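You operate a simulated robot arm through the tools that you are given. There is no shell and no other tool. Be economical: measure what you need, move in short steps, check, and stop when the job is done.

You run a simulated two-armed robot. Do the job below in one go: nothing can be reset, and whatever is moved stays where it is left.

JOB
Close and latch the left cabinet door, put the lamp plug in, switch the mains on and press RESET.
Fine: the plug goes into the free blue socket before the mains go on; mains on only with the door closed; leave the other door, plugs, switches and dials. Set down upright: what you pick out.

Only the result counts: the job must be done as asked and must still hold three seconds after the hand-in. Knocking over, shifting, dropping, spilling or breaking anything else fails it.

ROBOT AND FRAMES
Two 7-joint arms with two-finger parallel grippers on one trunk, on a base that drives. Base frame: it is fixed to the floor where the robot stands at the start and does not move with it; the origin is under the middle of the robot, x ahead of it, y to its left, z up. Readings come in cm, rad, newtons and seconds.
The left shoulder is at the start at [5, 16.8, 103.2], the right one opposite. With the tool pointing down near the work surface each hand reaches from about 10 to 62 cm from the robot's upright axis, wherever it stands, measured 20 degrees to its own side. Places, roughly: aux breaker [90, 10, 120]; black mains plug [150, -125, 100]; grey mains plug [150, -125, 100]; length dial A [100, -30, 110]; length dial C [80, 0, 110]; line speed dial [-10, 280, 150]; line switch [-10, 290, 140]; mains switch [110, -60, 110]; spindle A breaker [100, 0, 120]; spindle A speed dial [110, -50, 130]; spindle A switch [110, -50, 120]; spindle C breaker [90, 20, 120]; spindle C speed dial [80, 10, 130]; spindle C switch [80, 10, 120]; switch of the socket block [140, -120, 100]; teal mains plug, white mains plug [150, -125, 100]. Payload 1.57 kg a hand.
Tool frame (each hand has its own): the origin (TCP) lies between the finger pads and is the grasp point; the fingertips stand 3 cm ahead of it; z points along the fingers, y is the line along which they close. The gripper opens to 8 cm. The fingers are 1.7 cm wide and 1.2 cm thick; the gripper's body (4 by 8.2 cm) begins 8 cm behind the TCP.
Orientation is that of the tool frame in the base frame, as a unit quaternion [w, x, y, z]. With the fingers straight down and closing along the base's y, the tool's x points along the base's -x, its y along +y and its z along -z.

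CONTROLS
- The arms move only by the tool nudge_tool. It takes "left_commands", "right_commands" or both (then of equal length, played together; a hand with none holds still); each is a list that holds one entry, the list of rows, each a list of 6 numbers: the shift along the tool's x, y, z in cm, then the turn, a rotation vector about the tool's x, y, z in rad. In form: [[[dx, dy, dz, rx, ry, rz], ...]]. A call has 1 to 10 rows; each row shifts and turns the commanded pose from where the row before left it, along the tool's axes as they then stand. "left_jaw" and "right_jaw" are, for a hand that has rows, the finger opening in cm, from 0 to 8, set as the call begins (left out, the last holds). A row lasts 0.2 s, in which the tool goes at most 5 cm and 0.15 rad; a call with a longer step from one row to the next is refused whole, and so is a gripper value outside its range. Where a pose cannot be reached the arm comes as near as it can. A force on the tool above 80 N (or 10 N above the force at the start of the call, whichever is more), or a blocked arm, ends the call early, and 0.2 s more pass. Each finger travels about 4.5 cm/s and halts on what it meets, pressing with about 43 N; the grip force reading is that of the motor and also rises with nothing between the fingers. The clock runs only during rows and for 0.2 s after the last one: add rows that do not move to give the fingers time. It gives the time, the measured TCP pose, the force on the tool (base axes), the opening and the grip force at its end, in the units of the frame above (readings bear some noise), with the torque about the TCP (base axes, N m) and any sound that the robot's microphone picked up.
- Cameras (640 x 400 px; columns grow to the right, rows downward): "scene" is now at [13.11, -2.49, 127.75]; the picture's right is [-0.27, -0.96, 0.00], its down [-0.23, 0.06, -0.97] and it looks along [0.93, -0.26, -0.24] (base axes); focal length 252 px, centre (320, 200). "left" rides on the left gripper at [7.2, 0.7, -12.2] in its tool frame; the picture's right is [-0.09, 1.00, 0.00], its down [-0.84, -0.08, -0.54] and it looks along [-0.54, -0.05, 0.84] (tool axes); focal length 238 px, centre (320, 200). "right" rides on the right gripper at [7.2, -0.7, -12.2] in its tool frame; the picture's right is [0.09, 1.00, 0.00], its down [-0.84, 0.08, -0.54] and it looks along [-0.54, 0.05, 0.84] (tool axes); focal length 238 px, centre (320, 200).
- grab_frame(camera): a new picture of that camera. It takes no simulated time.
- slide_trunk(by): slides the trunk up (or, below 0, down) by that many cm; the arms and the scene camera ride with it, the base frame stays. It gives what a move gives, with no picture.
- base_move(legs): drives the robot by 1 to 6 legs, each [ahead, left, turn to the left] in cm, cm and rad, along the robot's own axes; the way and the turn of a leg run together, so that a leg with both is an arc; at most 150 cm and 3.142 rad a leg. The arms and the cameras ride along, it lands a little off, and it stops where it bumps. It gives what a move gives.
- aim_head(pan, tilt): turns the head with the scene camera to pan (to the left, within 1.396 rad either way) and tilt (down, from -0.506 to 1.204), counted from straight ahead of the robot. It gives what a move gives.
- measure_at(camera, pixels): for up to 12 pixels [column, row] of the newest picture of that camera ("zoom" is the newest enlarged one), the place [x, y, z] in the base frame of the surface seen there, good to about 0.2 cm. It takes no simulated time.
- inspect(camera, box): a new picture of the part [left, top, right, bottom] of that camera's present view, enlarged. It takes no simulated time.
- job_done(): hands the job in; it is judged then, once.

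Keep the steps short. Do not move on a guess: measure, check each grasp and each placing, and mend mistakes. In all there are 80 turns and 62 pictures (those below and enlarged ones count). Leave the grippers open and the arms clear of the work at the hand-in unless told otherwise, and finish with a single line.

The tools are called after "Emit:" as name(argument=value, ...) on one line, values as JSON. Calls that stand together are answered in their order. nudge_tool: Moves the arms, as the interface text tells. Its arguments: {"type":"object","properties":{"left_commands":{"type":"array"},"left_jaw":{"type":"number"},"right_commands":{"type":"array"},"right_jaw":{"type":"number"}},"required":[]} The other tools are called the same way: slide_trunk (by) slides the trunk up or down; base_move (legs) drives the base; aim_head (pan, tilt) turns the head that bears the scene camera; grab_frame (camera) takes a picture; measure_at (camera, pixels) gives the place of the surface under pixels of a picture; inspect (camera, box) takes an enlarged picture of a part of a camera's view; job_done () hands the job in.

At the start:

```text
t: 0.0
left_eef_pos: [44.49, 9.42, 100.02]
left_ee_rot: [-0.001, -0.001, 1.0, 0.0]
left_ft_force: [0.0, -0.6, 0.3]
left_torque: [0.03, 0.01, 0.01]
left_width: 8.02
left_grip_force: 0.0
right_eef_pos: [35.79, -20.18, 99.98]
right_ee_rot: [0.001, 0.0, 1.0, 0.001]
right_ft_force: [0.2, 0.6, 0.1]
right_torque: [0.01, 0.0, 0.0]
right_width: 8.04
right_grip_force: 0.0
trunk travel left (down, up): [-20.0, 24.3]
robot x, y, heading: [0.0, 0.18, 0.003]
head pan, tilt: [-0.276, 0.239]
```

scene: 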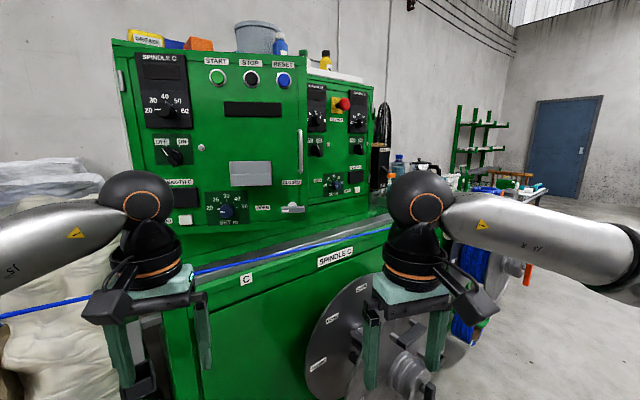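
right: 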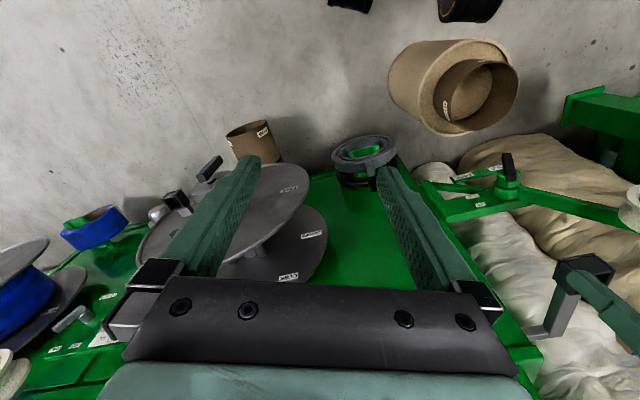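
left: 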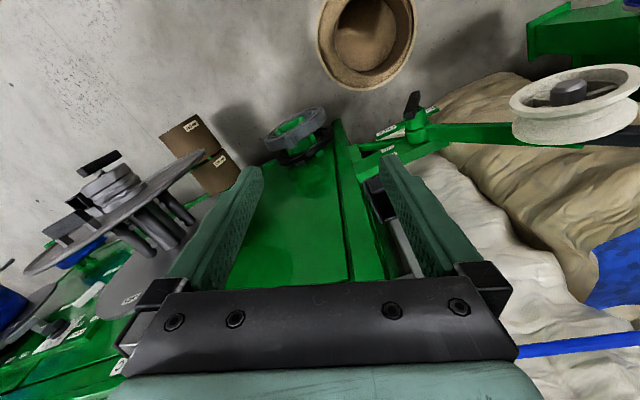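

I see the green cabinet ahead with the Spindle C panel. I'll enlarge the cabinet face and the region to the right to find the door, mains switch and sockets.

Emit:
inspect(camera="scene", box=[110, 30, 310, 240])

Emit:
inspect(camera="scene", box=[290, 60, 550, 240])

```text
1.90 times, centred on (210, 135) of scene
```

zoom: 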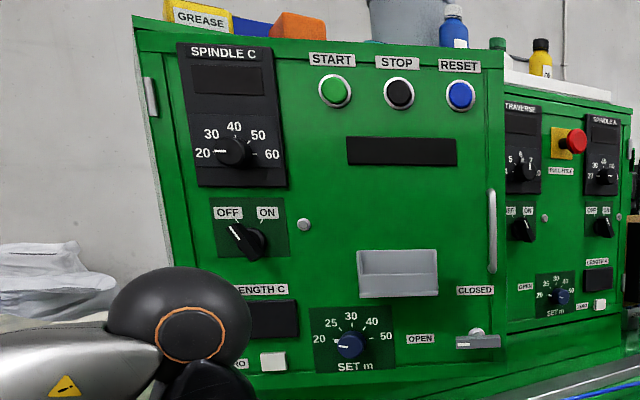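

```text
2.22 times, centred on (420, 150) of scene
```

zoom: 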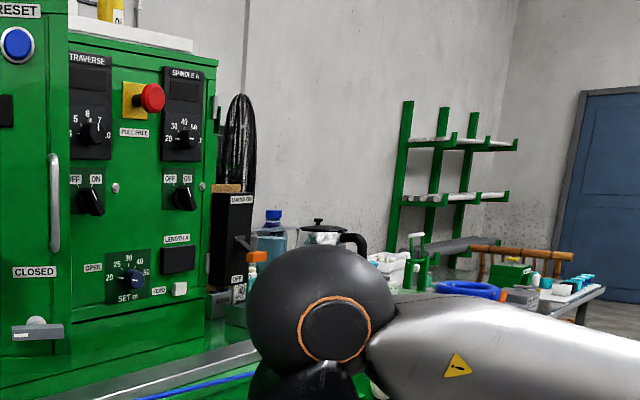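

The left door carries START/STOP/RESET and a latch lever at the lower right. I'll take a fresh picture and measure the door plane, handle, latch, RESET and right door.

Emit:
grab_frame(camera="scene")

Emit:
measure_at(camera="scene", pixels=[[130, 60], [200, 125], [294, 80], [299, 180], [300, 150], [291, 209], [302, 209], [284, 80], [310, 90], [345, 200], [118, 82], [310, 208]])

Emit:
inspect(camera="scene", box=[250, 120, 350, 230])

Emit:
measure_at(camera="zoom", pixels=[[320, 100], [320, 300]])

```text
56 pictures are left
```

scene: 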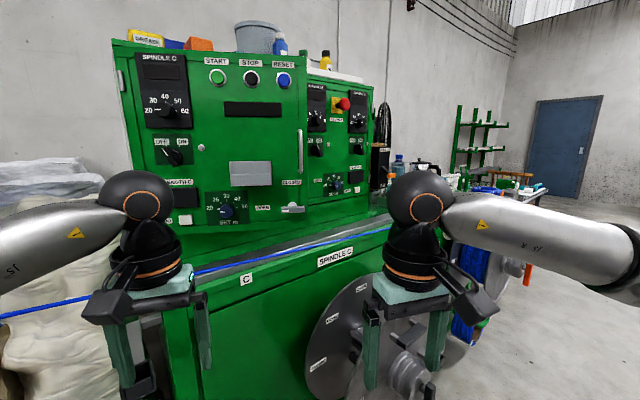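

```text
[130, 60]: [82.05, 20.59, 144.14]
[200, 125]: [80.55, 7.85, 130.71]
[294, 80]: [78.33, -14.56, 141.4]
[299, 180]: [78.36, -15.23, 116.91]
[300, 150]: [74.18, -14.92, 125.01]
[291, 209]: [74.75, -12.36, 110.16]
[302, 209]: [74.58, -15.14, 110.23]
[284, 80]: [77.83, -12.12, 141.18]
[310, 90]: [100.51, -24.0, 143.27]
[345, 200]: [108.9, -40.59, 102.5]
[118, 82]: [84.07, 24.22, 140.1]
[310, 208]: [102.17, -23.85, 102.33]
```

```text
3.64 times, centred on (300, 175) of scene
```

zoom: 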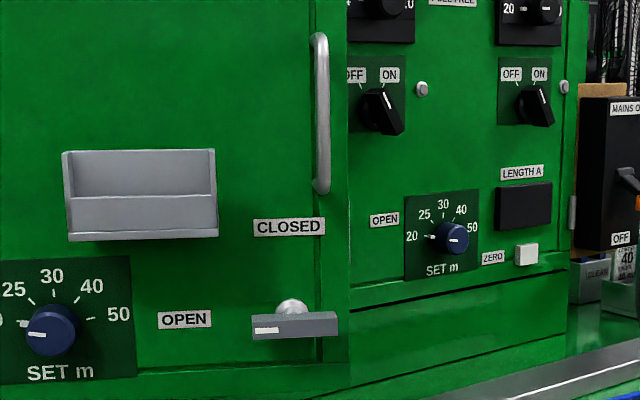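

```text
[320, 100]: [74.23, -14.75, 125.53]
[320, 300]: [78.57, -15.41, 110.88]
```

The door is ajar (free edge x≈78 against the cabinet face at about x≈98). Now I measure the face line and look right toward the socket block.

Emit:
measure_at(camera="scene", pixels=[[330, 145], [340, 165], [374, 120], [356, 174], [381, 150], [250, 265], [330, 235], [200, 330], [240, 243], [300, 275], [380, 175], [160, 30]])

Emit:
aim_head(pan=-0.75, tilt=0.3)

Emit:
grab_frame(camera="scene")

Emit:
inspect(camera="scene", box=[140, 90, 400, 250])

```text
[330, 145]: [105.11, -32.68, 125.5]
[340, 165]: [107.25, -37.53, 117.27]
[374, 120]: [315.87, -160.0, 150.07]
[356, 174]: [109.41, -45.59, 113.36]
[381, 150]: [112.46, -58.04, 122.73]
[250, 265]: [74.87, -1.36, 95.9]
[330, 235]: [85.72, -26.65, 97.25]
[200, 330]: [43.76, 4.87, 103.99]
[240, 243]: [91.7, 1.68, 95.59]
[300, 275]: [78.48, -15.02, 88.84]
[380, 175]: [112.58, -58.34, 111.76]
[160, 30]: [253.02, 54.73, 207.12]
```

```text
t: 0.9
left_eef_pos: [44.54, 9.31, 100.0]
left_ee_rot: [0.0, -0.001, 1.0, 0.001]
left_ft_force: [-0.2, -0.2, 0.3]
left_torque: [0.0, 0.01, -0.03]
left_width: 7.98
left_grip_force: 0.0
right_eef_pos: [35.77, -20.22, 99.96]
right_ee_rot: [0.001, 0.001, 1.0, 0.001]
right_ft_force: [0.5, 0.5, 0.1]
right_torque: [-0.02, 0.0, 0.0]
right_width: 8.01
right_grip_force: 0.0
trunk travel left (down, up): [-20.0, 24.3]
robot x, y, heading: [-0.27, -0.07, -0.0]
head pan, tilt: [-0.75, 0.3]
```

```text
54 pictures are left
```

scene: 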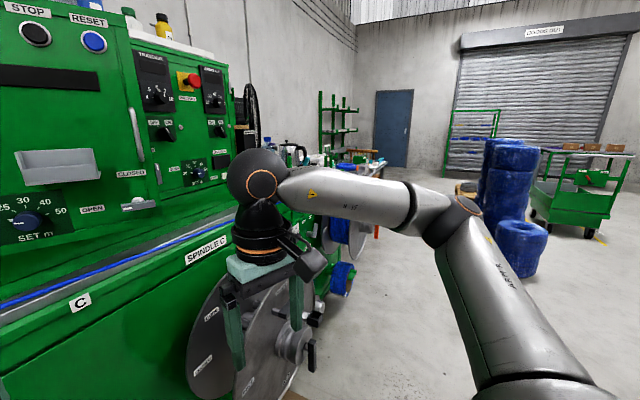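

```text
2.46 times, centred on (270, 170) of scene
```

zoom: 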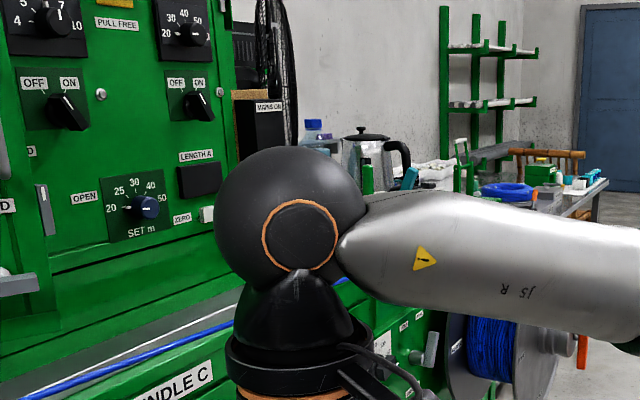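

The arm blocks the socket block view. Before driving, I'll look down at the floor area and the machine's front obstacles.

Emit:
aim_head(pan=-0.6, tilt=0.85)

Emit:
grab_frame(camera="scene")

Emit:
aim_head(pan=-1.35, tilt=0.6)

Emit:
grab_frame(camera="scene")

```text
t: 1.9
left_eef_pos: [44.53, 9.25, 99.92]
left_ee_rot: [0.0, 0.0, 1.0, -0.001]
left_ft_force: [0.6, -1.1, 0.4]
left_torque: [0.0, 0.01, -0.02]
left_width: 8.04
left_grip_force: 0.0
right_eef_pos: [35.81, -20.14, 99.99]
right_ee_rot: [0.001, 0.001, 1.0, 0.0]
right_ft_force: [-1.3, 0.0, 0.2]
right_torque: [0.04, -0.02, -0.02]
right_width: 8.0
right_grip_force: 0.0
trunk travel left (down, up): [-20.0, 24.3]
robot x, y, heading: [0.11, 0.2, 0.001]
head pan, tilt: [-0.6, 0.85]
```

```text
52 pictures are left
```

scene: 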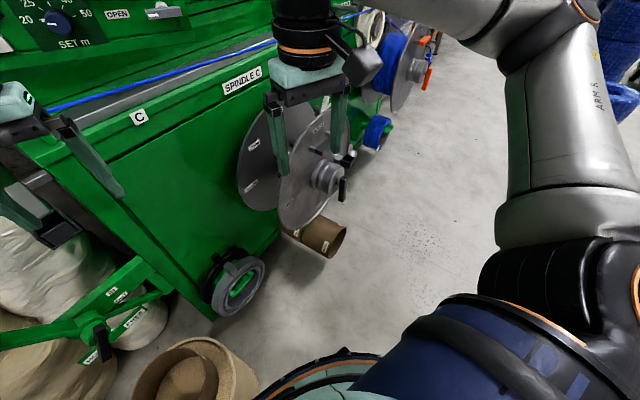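

```text
t: 3.0
left_eef_pos: [44.51, 9.17, 99.94]
left_ee_rot: [0.0, -0.001, 1.0, 0.001]
left_ft_force: [-0.4, 0.3, 0.9]
left_torque: [0.01, 0.0, 0.02]
left_width: 8.02
left_grip_force: 0.0
right_eef_pos: [35.82, -20.16, 99.91]
right_ee_rot: [0.001, 0.001, 1.0, 0.001]
right_ft_force: [0.0, 0.5, 0.1]
right_torque: [0.01, 0.03, 0.03]
right_width: 8.0
right_grip_force: 0.1
trunk travel left (down, up): [-20.0, 24.3]
robot x, y, heading: [0.03, -0.05, -0.005]
head pan, tilt: [-1.349, 0.6]
```

```text
51 pictures are left
```

scene: 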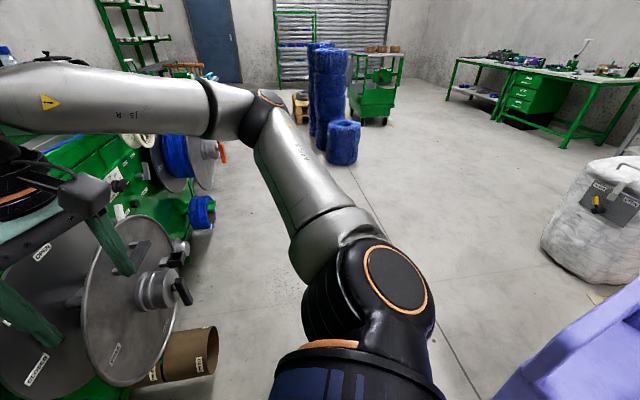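

I'll measure obstacles in this view: the reel hub/handle, the cardboard tubes, the far spool and free floor.

Emit:
measure_at(camera="scene", pixels=[[185, 295], [160, 295], [140, 340], [210, 345], [205, 205], [222, 152], [205, 165], [240, 230], [345, 150], [590, 230], [560, 330], [30, 130]])

Emit:
aim_head(pan=-0.1, tilt=1.1)

Emit:
grab_frame(camera="scene")

```text
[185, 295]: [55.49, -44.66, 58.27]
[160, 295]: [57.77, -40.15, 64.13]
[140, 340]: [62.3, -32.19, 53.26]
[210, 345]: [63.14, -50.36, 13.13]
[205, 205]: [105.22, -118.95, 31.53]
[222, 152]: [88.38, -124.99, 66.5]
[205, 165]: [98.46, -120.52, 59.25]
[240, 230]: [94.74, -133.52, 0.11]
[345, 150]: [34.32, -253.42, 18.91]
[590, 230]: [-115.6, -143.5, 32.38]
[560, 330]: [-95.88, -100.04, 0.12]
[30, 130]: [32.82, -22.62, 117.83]
```

```text
t: 4.4
left_eef_pos: [44.47, 9.38, 100.06]
left_ee_rot: [0.0, 0.0, 1.0, 0.001]
left_ft_force: [0.5, -0.1, 0.2]
left_torque: [0.01, 0.0, -0.01]
left_width: 8.04
left_grip_force: 0.1
right_eef_pos: [35.74, -20.17, 100.07]
right_ee_rot: [0.002, 0.001, 1.0, 0.001]
right_ft_force: [-1.0, -0.4, 0.4]
right_torque: [-0.02, 0.01, -0.01]
right_width: 8.0
right_grip_force: 0.0
trunk travel left (down, up): [-20.0, 24.3]
robot x, y, heading: [-0.19, 0.14, 0.001]
head pan, tilt: [-0.099, 1.1]
```

```text
50 pictures are left
```

scene: 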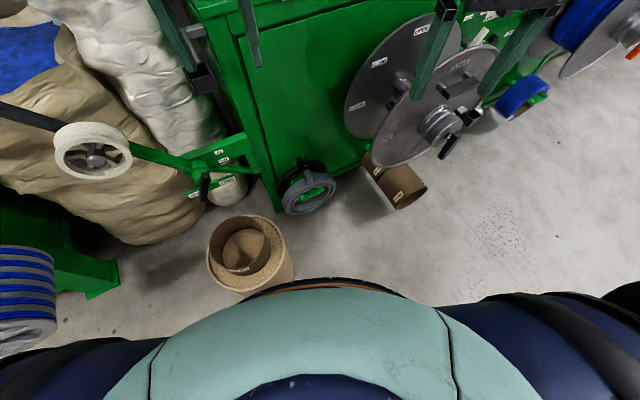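

Emit:
measure_at(camera="scene", pixels=[[230, 250], [280, 270], [300, 205], [335, 190], [393, 205], [425, 190], [250, 145], [270, 200], [95, 170], [205, 190], [440, 160], [250, 40]])

```text
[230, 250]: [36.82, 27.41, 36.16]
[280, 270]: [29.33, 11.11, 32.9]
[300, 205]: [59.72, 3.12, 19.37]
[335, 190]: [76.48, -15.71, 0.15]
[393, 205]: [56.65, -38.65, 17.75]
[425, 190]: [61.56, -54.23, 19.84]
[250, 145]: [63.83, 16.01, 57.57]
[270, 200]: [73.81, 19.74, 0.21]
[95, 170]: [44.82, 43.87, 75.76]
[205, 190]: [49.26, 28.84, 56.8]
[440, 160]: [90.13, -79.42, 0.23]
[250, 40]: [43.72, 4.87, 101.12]
```

I'll measure the robot's own front edge to know its footprint.

Emit:
measure_at(camera="scene", pixels=[[335, 281], [300, 290], [380, 290], [335, 288], [335, 300], [335, 370], [260, 290], [215, 245], [245, 220]])

```text
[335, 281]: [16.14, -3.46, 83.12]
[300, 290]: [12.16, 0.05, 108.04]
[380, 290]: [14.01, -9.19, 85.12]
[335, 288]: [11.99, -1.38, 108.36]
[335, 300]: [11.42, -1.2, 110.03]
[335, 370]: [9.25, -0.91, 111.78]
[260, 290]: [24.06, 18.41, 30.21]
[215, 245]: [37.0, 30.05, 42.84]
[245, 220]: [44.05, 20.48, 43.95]
```

Nothing blocks a sideways drive at arm height. I'll raise the trunk (hands to z≈120, above the ledge), then drive right to look into the door gap and at the socket block.

Emit:
slide_trunk(by=20)

Emit:
base_move(legs=[[0, -80, 0], [20, 0, 0.4]])

Emit:
aim_head(pan=0.5, tilt=0.3)

Emit:
grab_frame(camera="scene")

Emit:
aim_head(pan=-0.65, tilt=0.45)

Emit:
grab_frame(camera="scene")

```text
t: 6.6
left_eef_pos: [44.59, 9.37, 120.0]
left_ee_rot: [0.0, -0.001, 1.0, 0.0]
left_ft_force: [0.1, 0.4, 0.1]
left_torque: [0.03, 0.01, -0.01]
left_width: 8.01
left_grip_force: 0.1
right_eef_pos: [35.85, -20.12, 120.08]
right_ee_rot: [0.001, 0.002, 1.0, 0.001]
right_ft_force: [-0.1, 0.1, -0.1]
right_torque: [0.01, -0.01, 0.0]
right_width: 8.0
right_grip_force: 0.1
trunk travel left (down, up): [-40.0, 4.3]
robot x, y, heading: [0.07, -0.14, -0.001]
head pan, tilt: [-0.099, 1.1]
```

```text
t: 12.1
left_eef_pos: [56.11, -50.47, 119.95]
left_ee_rot: [0.0, -0.202, 0.979, -0.001]
left_ft_force: [-0.3, 0.1, -0.3]
left_torque: [-0.04, -0.02, -0.03]
left_width: 7.99
left_grip_force: 0.2
right_eef_pos: [59.75, -81.14, 119.98]
right_ee_rot: [0.0, -0.199, 0.98, 0.001]
right_ft_force: [0.5, 0.5, -0.9]
right_torque: [0.01, -0.02, -0.02]
right_width: 8.01
right_grip_force: 0.0
trunk travel left (down, up): [-40.0, 4.3]
robot x, y, heading: [18.84, -76.62, 0.401]
head pan, tilt: [-0.099, 1.1]
```

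```text
t: 13.2
left_eef_pos: [56.14, -50.47, 119.94]
left_ee_rot: [-0.001, -0.202, 0.979, 0.0]
left_ft_force: [0.4, -0.7, 0.2]
left_torque: [0.03, -0.02, 0.0]
left_width: 8.02
left_grip_force: 0.0
right_eef_pos: [59.62, -81.08, 120.05]
right_ee_rot: [0.0, -0.199, 0.98, 0.001]
right_ft_force: [-0.1, 0.6, -1.0]
right_torque: [0.02, 0.0, -0.01]
right_width: 7.98
right_grip_force: 0.0
trunk travel left (down, up): [-40.0, 4.3]
robot x, y, heading: [18.68, -76.7, 0.409]
head pan, tilt: [0.499, 0.3]
```

```text
49 pictures are left
```

scene: 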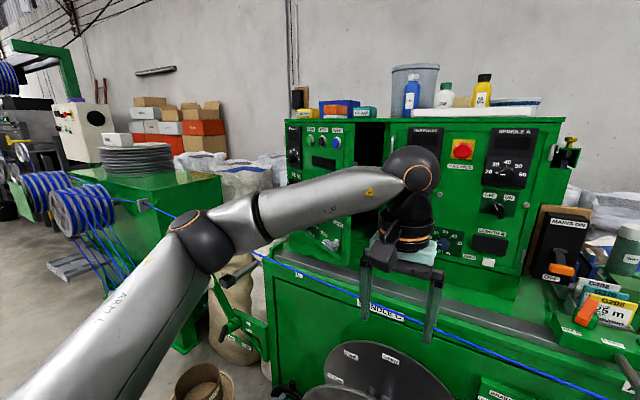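

```text
t: 14.6
left_eef_pos: [56.11, -50.48, 120.11]
left_ee_rot: [0.0, -0.202, 0.979, -0.001]
left_ft_force: [-0.7, -0.4, 0.1]
left_torque: [-0.01, 0.0, -0.02]
left_width: 8.01
left_grip_force: 0.1
right_eef_pos: [59.68, -81.03, 119.98]
right_ee_rot: [0.001, -0.199, 0.98, 0.002]
right_ft_force: [0.3, 0.7, 0.1]
right_torque: [-0.03, -0.05, 0.0]
right_width: 8.03
right_grip_force: 0.0
trunk travel left (down, up): [-40.0, 4.3]
robot x, y, heading: [18.92, -76.61, 0.401]
head pan, tilt: [-0.649, 0.45]
```

```text
48 pictures are left
```

scene: 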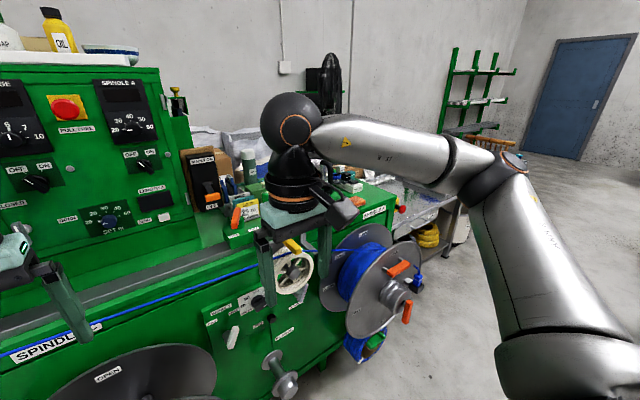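

The left forearm hides the door gap. Both hands are well in front of the machine, so I lower them 30 cm to clear the view.

Emit:
nudge_tool(left_commands=[[[0, 0, 5, 0, 0, 0], [0, 0, 5, 0, 0, 0], [0, 0, 5, 0, 0, 0], [0, 0, 5, 0, 0, 0], [0, 0, 5, 0, 0, 0], [0, 0, 5, 0, 0, 0]]], right_commands=[[[0, 0, 5, 0, 0, 0], [0, 0, 5, 0, 0, 0], [0, 0, 5, 0, 0, 0], [0, 0, 5, 0, 0, 0], [0, 0, 5, 0, 0, 0], [0, 0, 5, 0, 0, 0]]])

Emit:
grab_frame(camera="scene")

Emit:
aim_head(pan=0.3, tilt=0.2)

Emit:
inspect(camera="scene", box=[150, 80, 450, 270])

```text
t: 16.0
left_eef_pos: [56.35, -50.31, 90.12]
left_ee_rot: [0.0, -0.202, 0.979, 0.0]
left_ft_force: [0.1, 0.3, -0.3]
left_torque: [-0.02, 0.02, 0.0]
left_width: 8.01
left_grip_force: 0.0
right_eef_pos: [59.5, -80.75, 90.0]
right_ee_rot: [0.001, -0.199, 0.98, 0.001]
right_ft_force: [-0.2, 0.0, -0.3]
right_torque: [0.03, -0.01, 0.03]
right_width: 8.02
right_grip_force: 0.0
trunk travel left (down, up): [-40.0, 4.3]
robot x, y, heading: [19.04, -76.5, 0.402]
head pan, tilt: [-0.649, 0.45]
```

```text
47 pictures are left
```

scene: 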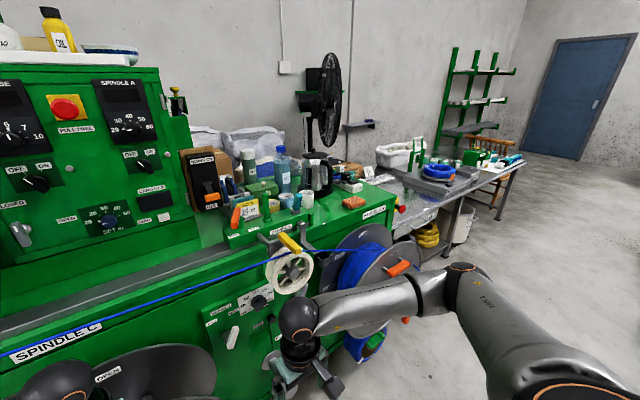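

```text
t: 17.2
left_eef_pos: [56.19, -50.4, 90.19]
left_ee_rot: [0.0, -0.202, 0.979, 0.0]
left_ft_force: [-0.7, 0.4, -0.2]
left_torque: [-0.02, 0.0, -0.02]
left_width: 7.98
left_grip_force: 0.0
right_eef_pos: [59.48, -80.79, 90.11]
right_ee_rot: [0.001, -0.2, 0.98, 0.001]
right_ft_force: [-0.5, -0.4, 0.1]
right_torque: [0.03, 0.0, -0.01]
right_width: 8.0
right_grip_force: 0.0
trunk travel left (down, up): [-40.0, 4.3]
robot x, y, heading: [18.89, -76.65, 0.406]
head pan, tilt: [0.3, 0.201]
```

```text
2.11 times, centred on (300, 175) of scene
```

zoom: 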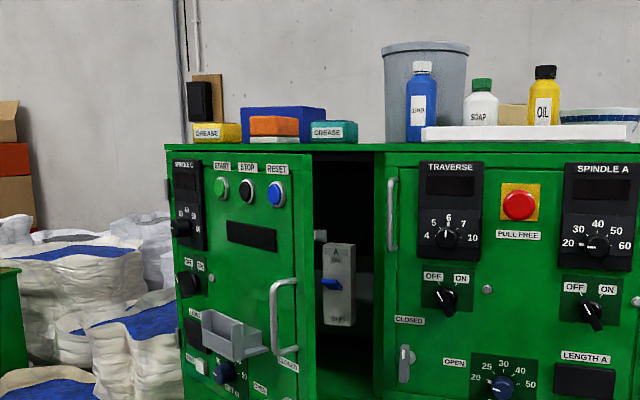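

The gap shows breakers inside. Zoom closer on the gap's lower part.

Emit:
inspect(camera="scene", box=[270, 150, 370, 290])

Emit:
aim_head(pan=-0.5, tilt=0.4)

Emit:
inspect(camera="scene", box=[130, 120, 370, 270])

```text
2.86 times, centred on (320, 220) of scene
```

zoom: 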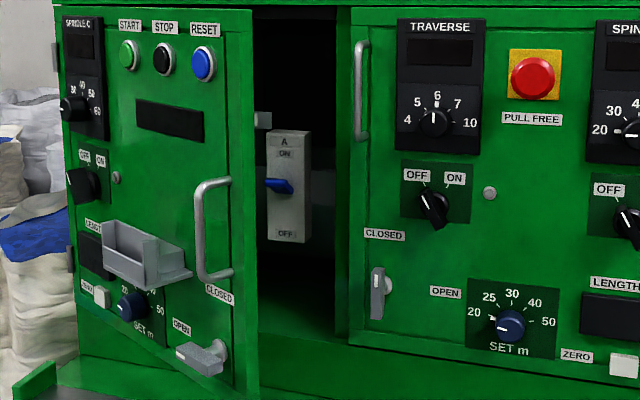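

```text
t: 18.4
left_eef_pos: [56.23, -50.34, 90.21]
left_ee_rot: [0.001, -0.201, 0.98, 0.0]
left_ft_force: [0.5, -0.5, 0.2]
left_torque: [0.02, -0.01, -0.02]
left_width: 7.99
left_grip_force: 0.0
right_eef_pos: [59.65, -80.87, 90.03]
right_ee_rot: [0.001, -0.199, 0.98, 0.0]
right_ft_force: [0.5, 0.0, -0.5]
right_torque: [0.03, 0.01, -0.01]
right_width: 8.01
right_grip_force: 0.1
trunk travel left (down, up): [-40.0, 4.3]
robot x, y, heading: [18.92, -76.41, 0.404]
head pan, tilt: [-0.499, 0.4]
```

```text
2.67 times, centred on (250, 195) of scene
```

zoom: 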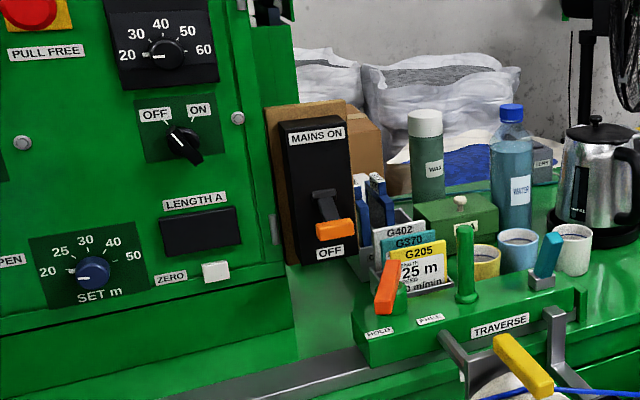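

The switch lever is at (335,230) of the zoom (orange, OFF). Now find the socket block: take a frame and zoom to the right end of the machine top.

Emit:
measure_at(camera="zoom", pixels=[[335, 230], [320, 195], [300, 200], [315, 140], [331, 250], [387, 287], [600, 180]])

Emit:
inspect(camera="scene", box=[300, 120, 500, 260])

Emit:
measure_at(camera="zoom", pixels=[[60, 150], [130, 180], [200, 200], [250, 170], [330, 150], [420, 120]])

```text
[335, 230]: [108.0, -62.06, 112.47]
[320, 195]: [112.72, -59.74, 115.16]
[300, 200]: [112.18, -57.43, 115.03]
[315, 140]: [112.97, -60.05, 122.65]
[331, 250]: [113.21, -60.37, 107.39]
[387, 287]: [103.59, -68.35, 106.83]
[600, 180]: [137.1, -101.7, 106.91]
```

```text
2.86 times, centred on (400, 190) of scene
```

zoom: 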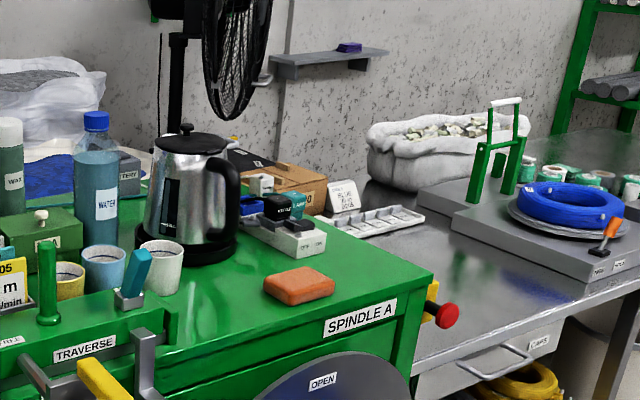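

```text
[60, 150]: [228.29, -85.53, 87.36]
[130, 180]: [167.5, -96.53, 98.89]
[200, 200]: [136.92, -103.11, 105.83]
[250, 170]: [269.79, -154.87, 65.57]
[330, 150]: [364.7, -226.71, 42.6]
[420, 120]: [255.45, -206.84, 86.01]
```

The socket block with several plugs is at zoom (285,220). I'll zoom tightly on it.

Emit:
inspect(camera="scene", box=[370, 170, 450, 220])

Emit:
measure_at(camera="zoom", pixels=[[200, 200], [300, 280], [130, 160], [270, 180], [330, 150], [430, 180]])

```text
8.00 times, centred on (410, 195) of scene
```

zoom: 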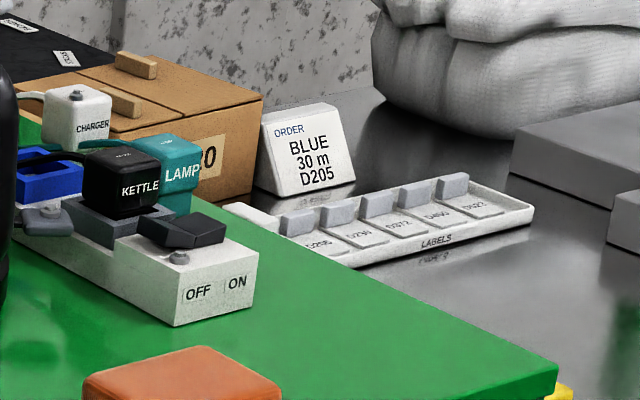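

```text
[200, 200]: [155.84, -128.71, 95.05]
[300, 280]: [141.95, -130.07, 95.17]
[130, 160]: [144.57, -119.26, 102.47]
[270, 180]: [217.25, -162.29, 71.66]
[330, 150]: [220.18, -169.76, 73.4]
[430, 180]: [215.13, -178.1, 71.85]
```

The LAMP plug is teal; the free blue socket is at zoom (45,165). I'll raise the hands back up and drive ~100 cm to the right along the machine front (n≈-12, clear of the reel at n≥30) for a closer look.

Emit:
nudge_tool(left_commands=[[[0, 0, -5, 0, 0, 0], [0, 0, -5, 0, 0, 0], [0, 0, -5, 0, 0, 0], [0, 0, -5, 0, 0, 0], [0, 0, -5, 0, 0, 0], [0, 0, -5, 0, 0, 0]]], right_commands=[[[0, 0, -5, 0, 0, 0], [0, 0, -5, 0, 0, 0], [0, 0, -5, 0, 0, 0], [0, 0, -5, 0, 0, 0], [0, 0, -5, 0, 0, 0], [0, 0, -5, 0, 0, 0]]])

Emit:
base_move(legs=[[0, -110, 0]])

Emit:
aim_head(pan=-0.1, tilt=0.5)

Emit:
grab_frame(camera="scene")

```text
t: 19.8
left_eef_pos: [55.96, -50.71, 120.22]
left_ee_rot: [0.0, -0.202, 0.979, 0.0]
left_ft_force: [0.7, 0.7, 0.2]
left_torque: [0.01, 0.02, 0.02]
left_width: 8.0
left_grip_force: 0.0
right_eef_pos: [59.54, -81.02, 119.82]
right_ee_rot: [-0.001, -0.2, 0.98, 0.0]
right_ft_force: [0.5, -0.3, 0.3]
right_torque: [0.01, -0.03, -0.01]
right_width: 7.98
right_grip_force: 0.0
trunk travel left (down, up): [-40.0, 4.3]
robot x, y, heading: [18.79, -76.47, 0.4]
head pan, tilt: [-0.499, 0.4]
```

```text
t: 25.4
left_eef_pos: [99.26, -151.95, 120.02]
left_ee_rot: [0.0, -0.2, 0.98, 0.0]
left_ft_force: [-0.4, 0.1, -0.3]
left_torque: [0.02, -0.01, -0.02]
left_width: 7.98
left_grip_force: 0.0
right_eef_pos: [102.79, -182.42, 119.79]
right_ee_rot: [0.001, -0.197, 0.98, 0.001]
right_ft_force: [0.2, 0.3, 0.9]
right_torque: [0.02, -0.01, -0.04]
right_width: 8.01
right_grip_force: 0.1
trunk travel left (down, up): [-40.0, 4.3]
robot x, y, heading: [61.77, -177.89, 0.4]
head pan, tilt: [-0.499, 0.4]
```

```text
t: 26.3
left_eef_pos: [99.27, -152.13, 120.2]
left_ee_rot: [0.0, -0.2, 0.98, -0.001]
left_ft_force: [0.1, -0.3, 0.4]
left_torque: [-0.03, -0.01, 0.03]
left_width: 7.98
left_grip_force: 0.0
right_eef_pos: [102.88, -182.45, 119.81]
right_ee_rot: [0.0, -0.198, 0.98, 0.001]
right_ft_force: [-0.2, 0.6, -0.2]
right_torque: [0.02, 0.01, 0.03]
right_width: 7.99
right_grip_force: 0.0
trunk travel left (down, up): [-40.0, 4.3]
robot x, y, heading: [61.57, -177.92, 0.394]
head pan, tilt: [-0.099, 0.499]
```

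```text
41 pictures are left
```

scene: 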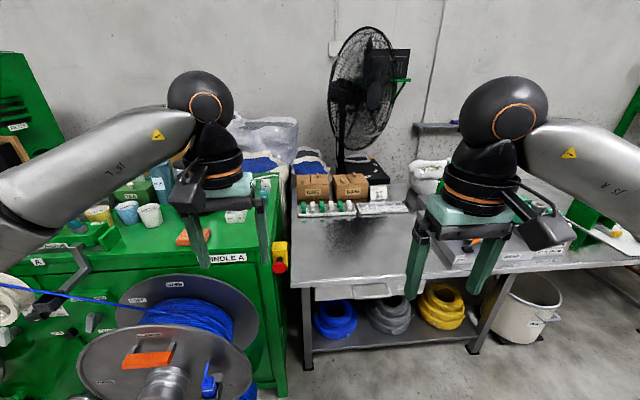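

Robot is now in front of the bench. Measure bench edge, reel extents, block neighbours.

Emit:
measure_at(camera="scene", pixels=[[300, 285], [400, 278], [300, 230], [265, 290], [282, 265], [245, 380], [150, 330], [165, 385], [307, 365], [190, 238], [240, 215], [210, 380]])

Emit:
inspect(camera="scene", box=[120, 160, 300, 280])

```text
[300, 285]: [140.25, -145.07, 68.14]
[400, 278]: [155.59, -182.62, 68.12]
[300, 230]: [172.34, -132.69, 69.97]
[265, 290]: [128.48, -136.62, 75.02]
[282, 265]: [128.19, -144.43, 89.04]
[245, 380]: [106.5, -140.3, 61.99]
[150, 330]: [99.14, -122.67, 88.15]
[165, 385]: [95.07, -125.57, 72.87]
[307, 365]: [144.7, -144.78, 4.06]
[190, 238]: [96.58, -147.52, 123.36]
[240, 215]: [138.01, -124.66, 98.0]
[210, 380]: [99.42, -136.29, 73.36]
```

```text
3.33 times, centred on (210, 220) of scene
```

zoom: 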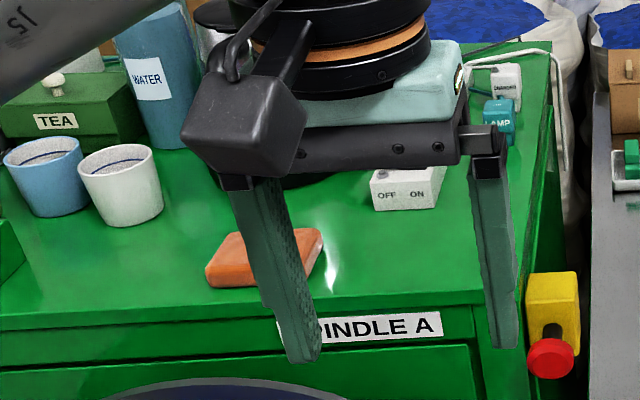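

Bench front edge is ~84 cm ahead; reel edge is left of us. I'll drive 45 cm ahead and 8 cm right so the left arm can work over the socket block.

Emit:
base_move(legs=[[0, -8, 0], [45, 0, 0]])

Emit:
aim_head(pan=0.35, tilt=0.6)

Emit:
grab_frame(camera="scene")

Emit:
grab_frame(camera="left")

```text
t: 29.6
left_eef_pos: [143.56, -142.61, 120.24]
left_ee_rot: [0.0, -0.196, 0.981, 0.001]
left_ft_force: [0.1, -0.1, -0.2]
left_torque: [-0.03, -0.01, -0.04]
left_width: 8.0
left_grip_force: 0.0
right_eef_pos: [146.94, -172.92, 119.84]
right_ee_rot: [0.0, -0.193, 0.981, 0.001]
right_ft_force: [0.0, -0.2, 0.3]
right_torque: [-0.02, 0.04, 0.03]
right_width: 8.0
right_grip_force: 0.2
trunk travel left (down, up): [-40.0, 4.3]
robot x, y, heading: [105.93, -167.92, 0.399]
head pan, tilt: [-0.099, 0.499]
```

```text
t: 30.5
left_eef_pos: [143.54, -142.64, 120.14]
left_ee_rot: [0.0, -0.197, 0.98, 0.0]
left_ft_force: [0.9, -0.2, -0.1]
left_torque: [0.0, -0.04, 0.0]
left_width: 8.0
left_grip_force: 0.0
right_eef_pos: [146.89, -172.89, 119.78]
right_ee_rot: [0.001, -0.195, 0.981, 0.002]
right_ft_force: [0.5, -0.4, -0.7]
right_torque: [0.0, 0.0, -0.01]
right_width: 7.99
right_grip_force: 0.1
trunk travel left (down, up): [-40.0, 4.3]
robot x, y, heading: [106.14, -168.29, 0.392]
head pan, tilt: [0.351, 0.6]
```

```text
39 pictures are left
```

scene: 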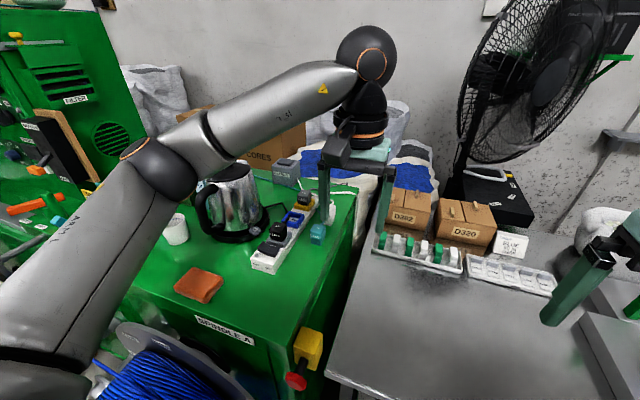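

```text
38 pictures are left
```

left: 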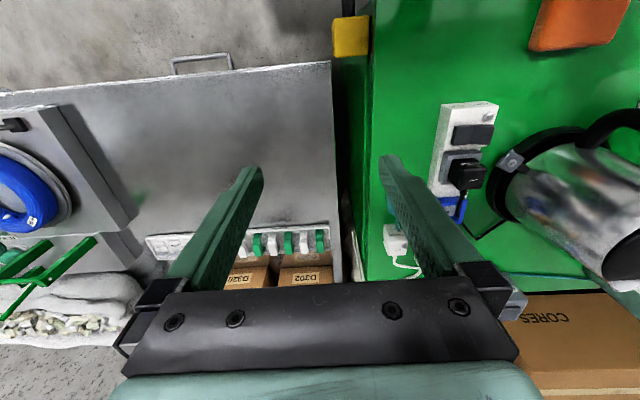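

Good view of the block at (285,235). Zoom in.

Emit:
inspect(camera="scene", box=[240, 175, 350, 280])

Emit:
measure_at(camera="zoom", pixels=[[150, 345], [215, 300], [245, 200], [260, 160], [340, 185], [395, 210], [390, 260], [330, 120], [320, 240], [200, 240], [370, 185], [330, 100]])

```text
3.81 times, centred on (295, 228) of scene
```

zoom: 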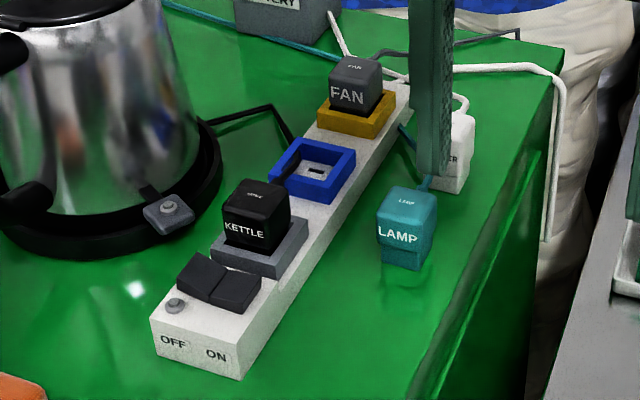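

```text
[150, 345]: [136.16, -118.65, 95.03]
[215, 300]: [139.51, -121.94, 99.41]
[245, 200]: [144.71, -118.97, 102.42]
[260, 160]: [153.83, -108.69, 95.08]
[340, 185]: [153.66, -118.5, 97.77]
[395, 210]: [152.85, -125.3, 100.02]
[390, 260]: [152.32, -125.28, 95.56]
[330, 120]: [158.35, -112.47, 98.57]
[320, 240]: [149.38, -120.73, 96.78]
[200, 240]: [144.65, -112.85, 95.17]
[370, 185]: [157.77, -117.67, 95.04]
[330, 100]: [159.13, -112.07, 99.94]
```

LAMP plug stands upright at ≈(153,-125), the blue socket at ≈(153,-117). I'll drive 6 cm closer, then move the left hand above the plug (at z≈120) for a top view.

Emit:
base_move(legs=[[6, 0, 0]])

Emit:
nudge_tool(left_commands=[[[-2, 4, 0, 0, 0, 0], [-2, 4, 0, 0, 0, 0], [-2, 3, 0, 0, 0, 0]]])

Emit:
grab_frame(camera="left")

```text
t: 31.5
left_eef_pos: [149.16, -140.33, 120.08]
left_ee_rot: [-0.001, -0.196, 0.981, -0.001]
left_ft_force: [0.9, 0.0, -0.5]
left_torque: [-0.02, 0.0, 0.04]
left_width: 8.02
left_grip_force: 0.1
right_eef_pos: [152.53, -170.7, 119.86]
right_ee_rot: [-0.001, -0.194, 0.981, 0.001]
right_ft_force: [0.6, 0.2, 0.1]
right_torque: [-0.03, 0.05, 0.01]
right_width: 7.99
right_grip_force: 0.1
trunk travel left (down, up): [-40.0, 4.3]
robot x, y, heading: [111.78, -165.63, 0.393]
head pan, tilt: [0.351, 0.6]
```

```text
t: 32.3
left_eef_pos: [150.31, -127.68, 120.13]
left_ee_rot: [0.001, -0.196, 0.981, -0.001]
left_ft_force: [0.0, 0.2, 0.0]
left_torque: [-0.03, 0.02, 0.01]
left_width: 8.0
left_grip_force: 0.1
right_eef_pos: [152.34, -170.8, 119.91]
right_ee_rot: [0.001, -0.195, 0.981, 0.001]
right_ft_force: [-0.2, -0.5, -0.3]
right_torque: [-0.02, 0.01, -0.01]
right_width: 8.01
right_grip_force: 0.0
trunk travel left (down, up): [-40.0, 4.3]
robot x, y, heading: [111.63, -165.62, 0.393]
head pan, tilt: [0.351, 0.6]
```

```text
36 pictures are left
```

left: 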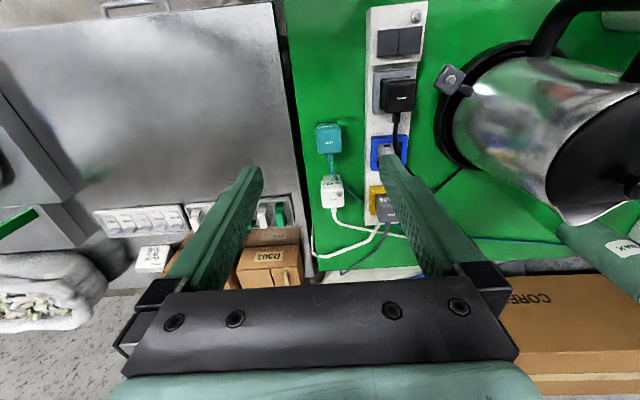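

I see LAMP plug at (328,138), blue socket at (388,150), partly hidden by the finger. Zoom and measure.

Emit:
inspect(camera="left", box=[290, 60, 450, 230])

Emit:
measure_at(camera="left", pixels=[[317, 125], [339, 125], [341, 150], [318, 152], [328, 138], [372, 137], [404, 137], [373, 166], [380, 110], [377, 188], [430, 20], [332, 180]])

```text
2.35 times, centred on (370, 145) of left
```

zoom: 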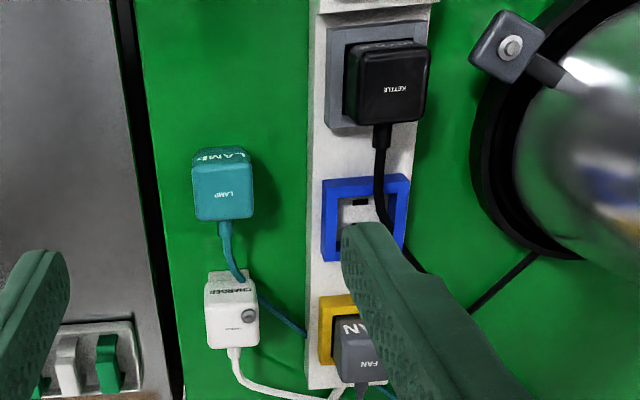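

```text
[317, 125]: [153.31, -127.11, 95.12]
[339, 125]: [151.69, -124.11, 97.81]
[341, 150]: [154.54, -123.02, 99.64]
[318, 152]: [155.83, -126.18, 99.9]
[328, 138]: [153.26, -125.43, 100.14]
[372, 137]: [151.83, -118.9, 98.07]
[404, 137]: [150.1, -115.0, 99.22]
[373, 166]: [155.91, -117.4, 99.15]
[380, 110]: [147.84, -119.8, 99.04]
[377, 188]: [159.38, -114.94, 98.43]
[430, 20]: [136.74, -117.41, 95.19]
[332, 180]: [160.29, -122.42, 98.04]
```

Plug top at ≈(153.5,-125.2,100). To measure the blue socket well I want the hand centred over the block; first check the kettle's height so the finger stays clear.

Emit:
measure_at(camera="left", pixels=[[540, 40], [560, 20], [600, 130], [620, 185], [470, 120], [520, 170], [560, 200], [450, 80], [395, 125], [395, 145]])

Emit:
grab_frame(camera="scene")

Emit:
measure_at(camera="scene", pixels=[[215, 175], [200, 200], [240, 170], [230, 190]])

```text
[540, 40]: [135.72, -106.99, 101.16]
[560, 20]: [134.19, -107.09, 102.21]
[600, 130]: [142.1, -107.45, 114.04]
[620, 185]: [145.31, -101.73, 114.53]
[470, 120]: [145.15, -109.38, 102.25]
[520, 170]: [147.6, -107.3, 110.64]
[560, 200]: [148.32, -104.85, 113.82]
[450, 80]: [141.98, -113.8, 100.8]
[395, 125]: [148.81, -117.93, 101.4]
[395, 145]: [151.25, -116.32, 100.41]
```

```text
34 pictures are left
```

scene: 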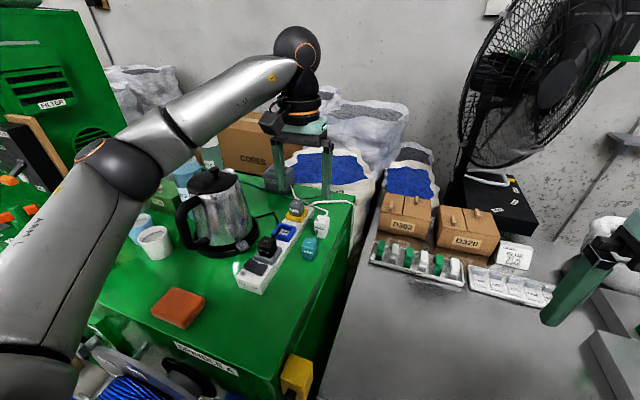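

```text
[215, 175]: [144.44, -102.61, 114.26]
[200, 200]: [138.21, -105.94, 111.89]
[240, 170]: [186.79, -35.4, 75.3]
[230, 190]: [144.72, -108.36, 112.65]
```

Kettle sits at (144,-102), top z≈115, so a 7 cm left shift at z=120 stays clear. I do that and photograph the socket.

Emit:
nudge_tool(left_commands=[[[-1.5, 4, -1, 0, 0, 0], [-1.5, 4, -1, 0, 0, 0]]])

Emit:
inspect(camera="left", box=[250, 50, 410, 210])

```text
t: 32.9
left_eef_pos: [149.71, -119.0, 122.32]
left_ee_rot: [0.001, -0.196, 0.981, 0.0]
left_ft_force: [0.9, 0.4, 0.0]
left_torque: [0.01, 0.01, -0.01]
left_width: 8.0
left_grip_force: 0.1
right_eef_pos: [152.49, -170.74, 119.8]
right_ee_rot: [0.001, -0.194, 0.981, 0.001]
right_ft_force: [-0.5, 0.7, 0.0]
right_torque: [0.02, 0.02, 0.0]
right_width: 7.99
right_grip_force: 0.0
trunk travel left (down, up): [-40.0, 4.3]
robot x, y, heading: [111.49, -166.03, 0.39]
head pan, tilt: [0.351, 0.6]
```

```text
2.50 times, centred on (330, 130) of left
```

zoom: 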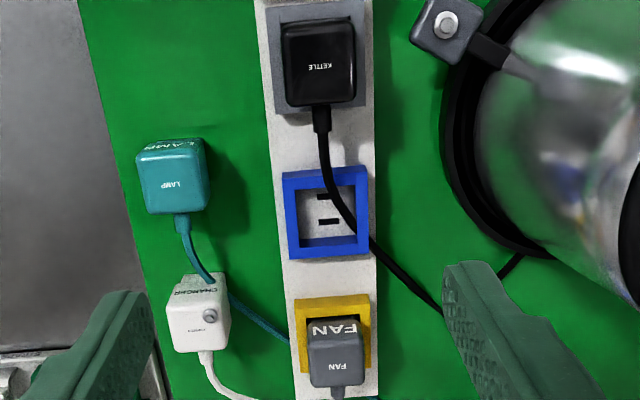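

Clear view. Measure the blue frame corners, kettle and fan plugs, and lamp plug corners.

Emit:
measure_at(camera="zoom", pixels=[[288, 183], [360, 174], [364, 246], [294, 255], [326, 180], [340, 245], [320, 65], [310, 350], [140, 158], [204, 150], [208, 205], [150, 212]])

Emit:
measure_at(camera="zoom", pixels=[[172, 185], [325, 196], [329, 222], [290, 60], [353, 60], [310, 45], [310, 370], [358, 370], [180, 222], [182, 240]])

```text
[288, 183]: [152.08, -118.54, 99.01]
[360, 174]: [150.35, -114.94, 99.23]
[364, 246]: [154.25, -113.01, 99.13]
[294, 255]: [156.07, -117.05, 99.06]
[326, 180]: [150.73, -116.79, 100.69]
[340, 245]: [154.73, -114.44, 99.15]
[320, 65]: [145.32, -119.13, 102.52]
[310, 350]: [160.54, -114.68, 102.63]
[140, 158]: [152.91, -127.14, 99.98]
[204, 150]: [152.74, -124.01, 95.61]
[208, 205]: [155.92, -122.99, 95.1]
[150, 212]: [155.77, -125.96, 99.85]
```

```text
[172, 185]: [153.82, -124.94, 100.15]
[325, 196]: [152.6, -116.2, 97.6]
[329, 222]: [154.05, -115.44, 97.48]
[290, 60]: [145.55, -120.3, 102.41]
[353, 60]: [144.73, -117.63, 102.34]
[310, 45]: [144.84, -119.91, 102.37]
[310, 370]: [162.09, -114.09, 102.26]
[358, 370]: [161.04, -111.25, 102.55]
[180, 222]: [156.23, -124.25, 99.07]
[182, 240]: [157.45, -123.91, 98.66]
```

Socket centre ≈(153.2,-115.9), yaw ≈0.42, rim z 99.1; lamp plug centre ≈(153.7,-125.0), top z 100.15, yaw ≈0.39 (tool yaw 0.395); inserted plugs have tops at z≈102.4. I move above the plug to z≈106 with opening 6 and check.

Emit:
nudge_tool(left_commands=[[[-0.46, -2.36, 0, 0, 0, 0], [-0.46, -2.36, 1.5, 0, 0, 0], [-0.46, -2.35, 3, 0, 0, 0], [0, 0, 4, 0, 0, 0], [0, 0, 4, 0, 0, 0], [0, 0, 3.8, 0, 0, 0], [0, 0, 0, 0, 0, 0]]], left_jaw=6)

Emit:
grab_frame(camera="left")

Emit:
measure_at(camera="left", pixels=[[320, 170], [310, 150], [330, 150], [310, 190], [330, 190]])

```text
t: 34.5
left_eef_pos: [154.17, -125.45, 105.73]
left_ee_rot: [0.0, -0.196, 0.981, 0.0]
left_ft_force: [-0.6, -0.5, -0.1]
left_torque: [0.0, -0.04, -0.01]
left_width: 6.0
left_grip_force: 0.0
right_eef_pos: [152.4, -170.72, 119.71]
right_ee_rot: [0.001, -0.195, 0.981, 0.001]
right_ft_force: [0.3, 0.7, -1.2]
right_torque: [0.0, 0.01, -0.03]
right_width: 8.0
right_grip_force: 0.0
trunk travel left (down, up): [-40.0, 4.3]
robot x, y, heading: [111.37, -165.6, 0.389]
head pan, tilt: [0.351, 0.6]
```

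```text
32 pictures are left
```

left: 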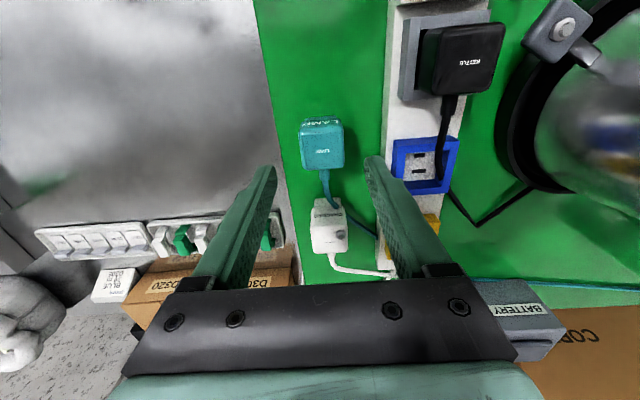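

```text
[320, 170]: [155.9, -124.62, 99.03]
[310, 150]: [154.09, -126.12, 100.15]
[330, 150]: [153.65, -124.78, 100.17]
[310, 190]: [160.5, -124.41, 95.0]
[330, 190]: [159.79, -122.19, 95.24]
```

Check top-face edges of the plug from this nearer view.

Emit:
measure_at(camera="left", pixels=[[303, 135], [342, 133], [344, 162], [304, 166], [323, 148], [323, 130], [323, 165]])

```text
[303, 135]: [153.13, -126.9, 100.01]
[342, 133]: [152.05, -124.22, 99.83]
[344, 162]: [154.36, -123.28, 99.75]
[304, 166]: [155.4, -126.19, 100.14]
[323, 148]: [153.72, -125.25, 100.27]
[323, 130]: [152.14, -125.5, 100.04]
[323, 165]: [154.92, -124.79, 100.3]
```

Centre (153.74,-125.15), yaw ≈0.36–0.38. Adjust, lower to TCP z≈100.3 and close.

Emit:
nudge_tool(left_commands=[[[0.28, 0.44, 1.4, 0, 0, 0.02], [0, 0, 2, 0, 0, 0], [0, 0, 2, 0, 0, 0], [0, 0, 0, 0, 0, 0]]])

Emit:
nudge_tool(left_commands=[[[0, 0, 0, 0, 0, 0], [0, 0, 0, 0, 0, 0], [0, 0, 0, 0, 0, 0], [0, 0, 0, 0, 0, 0], [0, 0, 0, 0, 0, 0]]], left_jaw=2.5)

```text
t: 35.5
left_eef_pos: [153.49, -124.94, 100.49]
left_ee_rot: [0.0, -0.186, 0.983, 0.001]
left_ft_force: [0.8, -0.2, -0.2]
left_torque: [0.01, -0.03, 0.0]
left_width: 6.02
left_grip_force: 0.1
right_eef_pos: [152.37, -170.71, 119.86]
right_ee_rot: [0.0, -0.194, 0.981, 0.002]
right_ft_force: [0.4, -0.1, -0.5]
right_torque: [0.02, 0.04, -0.03]
right_width: 8.0
right_grip_force: 0.1
trunk travel left (down, up): [-40.0, 4.3]
robot x, y, heading: [111.32, -166.08, 0.394]
head pan, tilt: [0.351, 0.6]
```

```text
t: 36.7
left_eef_pos: [153.65, -125.08, 100.38]
left_ee_rot: [0.0, -0.185, 0.983, 0.0]
left_ft_force: [0.2, -1.0, 0.9]
left_torque: [0.01, -0.01, -0.01]
left_width: 3.49
left_grip_force: 41.9
right_eef_pos: [152.48, -170.66, 119.82]
right_ee_rot: [0.001, -0.193, 0.981, 0.001]
right_ft_force: [-0.1, -0.4, 0.5]
right_torque: [0.0, 0.0, 0.0]
right_width: 8.02
right_grip_force: 0.0
trunk travel left (down, up): [-40.0, 4.3]
robot x, y, heading: [111.52, -165.66, 0.393]
head pan, tilt: [0.351, 0.6]
```

Gripped at 3.49 cm with 42 N. Lift 7 cm and check.

Emit:
nudge_tool(left_commands=[[[0, 0, -2, 0, 0, 0], [0, 0, -2.5, 0, 0, 0], [0, 0, -2.5, 0, 0, 0], [0, 0, 0, 0, 0, 0]]])

Emit:
grab_frame(camera="left")

Emit:
measure_at(camera="left", pixels=[[323, 180], [310, 190], [335, 190], [310, 165], [335, 165]])

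```text
t: 37.7
left_eef_pos: [153.73, -125.05, 107.38]
left_ee_rot: [0.0, -0.186, 0.982, -0.001]
left_ft_force: [-0.1, 0.0, -0.4]
left_torque: [0.01, 0.02, -0.02]
left_width: 3.47
left_grip_force: 41.7
right_eef_pos: [152.37, -170.6, 119.82]
right_ee_rot: [0.001, -0.194, 0.981, 0.0]
right_ft_force: [0.9, 0.5, -0.5]
right_torque: [0.03, 0.02, 0.0]
right_width: 8.02
right_grip_force: 0.1
trunk travel left (down, up): [-40.0, 4.3]
robot x, y, heading: [111.64, -165.8, 0.388]
head pan, tilt: [0.351, 0.6]
```

```text
31 pictures are left
```

left: 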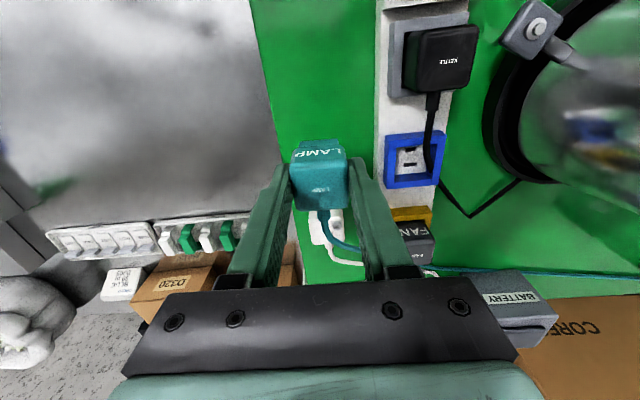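

```text
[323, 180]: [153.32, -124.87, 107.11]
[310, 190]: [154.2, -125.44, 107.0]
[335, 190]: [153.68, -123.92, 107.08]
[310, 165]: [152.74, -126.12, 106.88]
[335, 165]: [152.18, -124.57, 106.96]
```

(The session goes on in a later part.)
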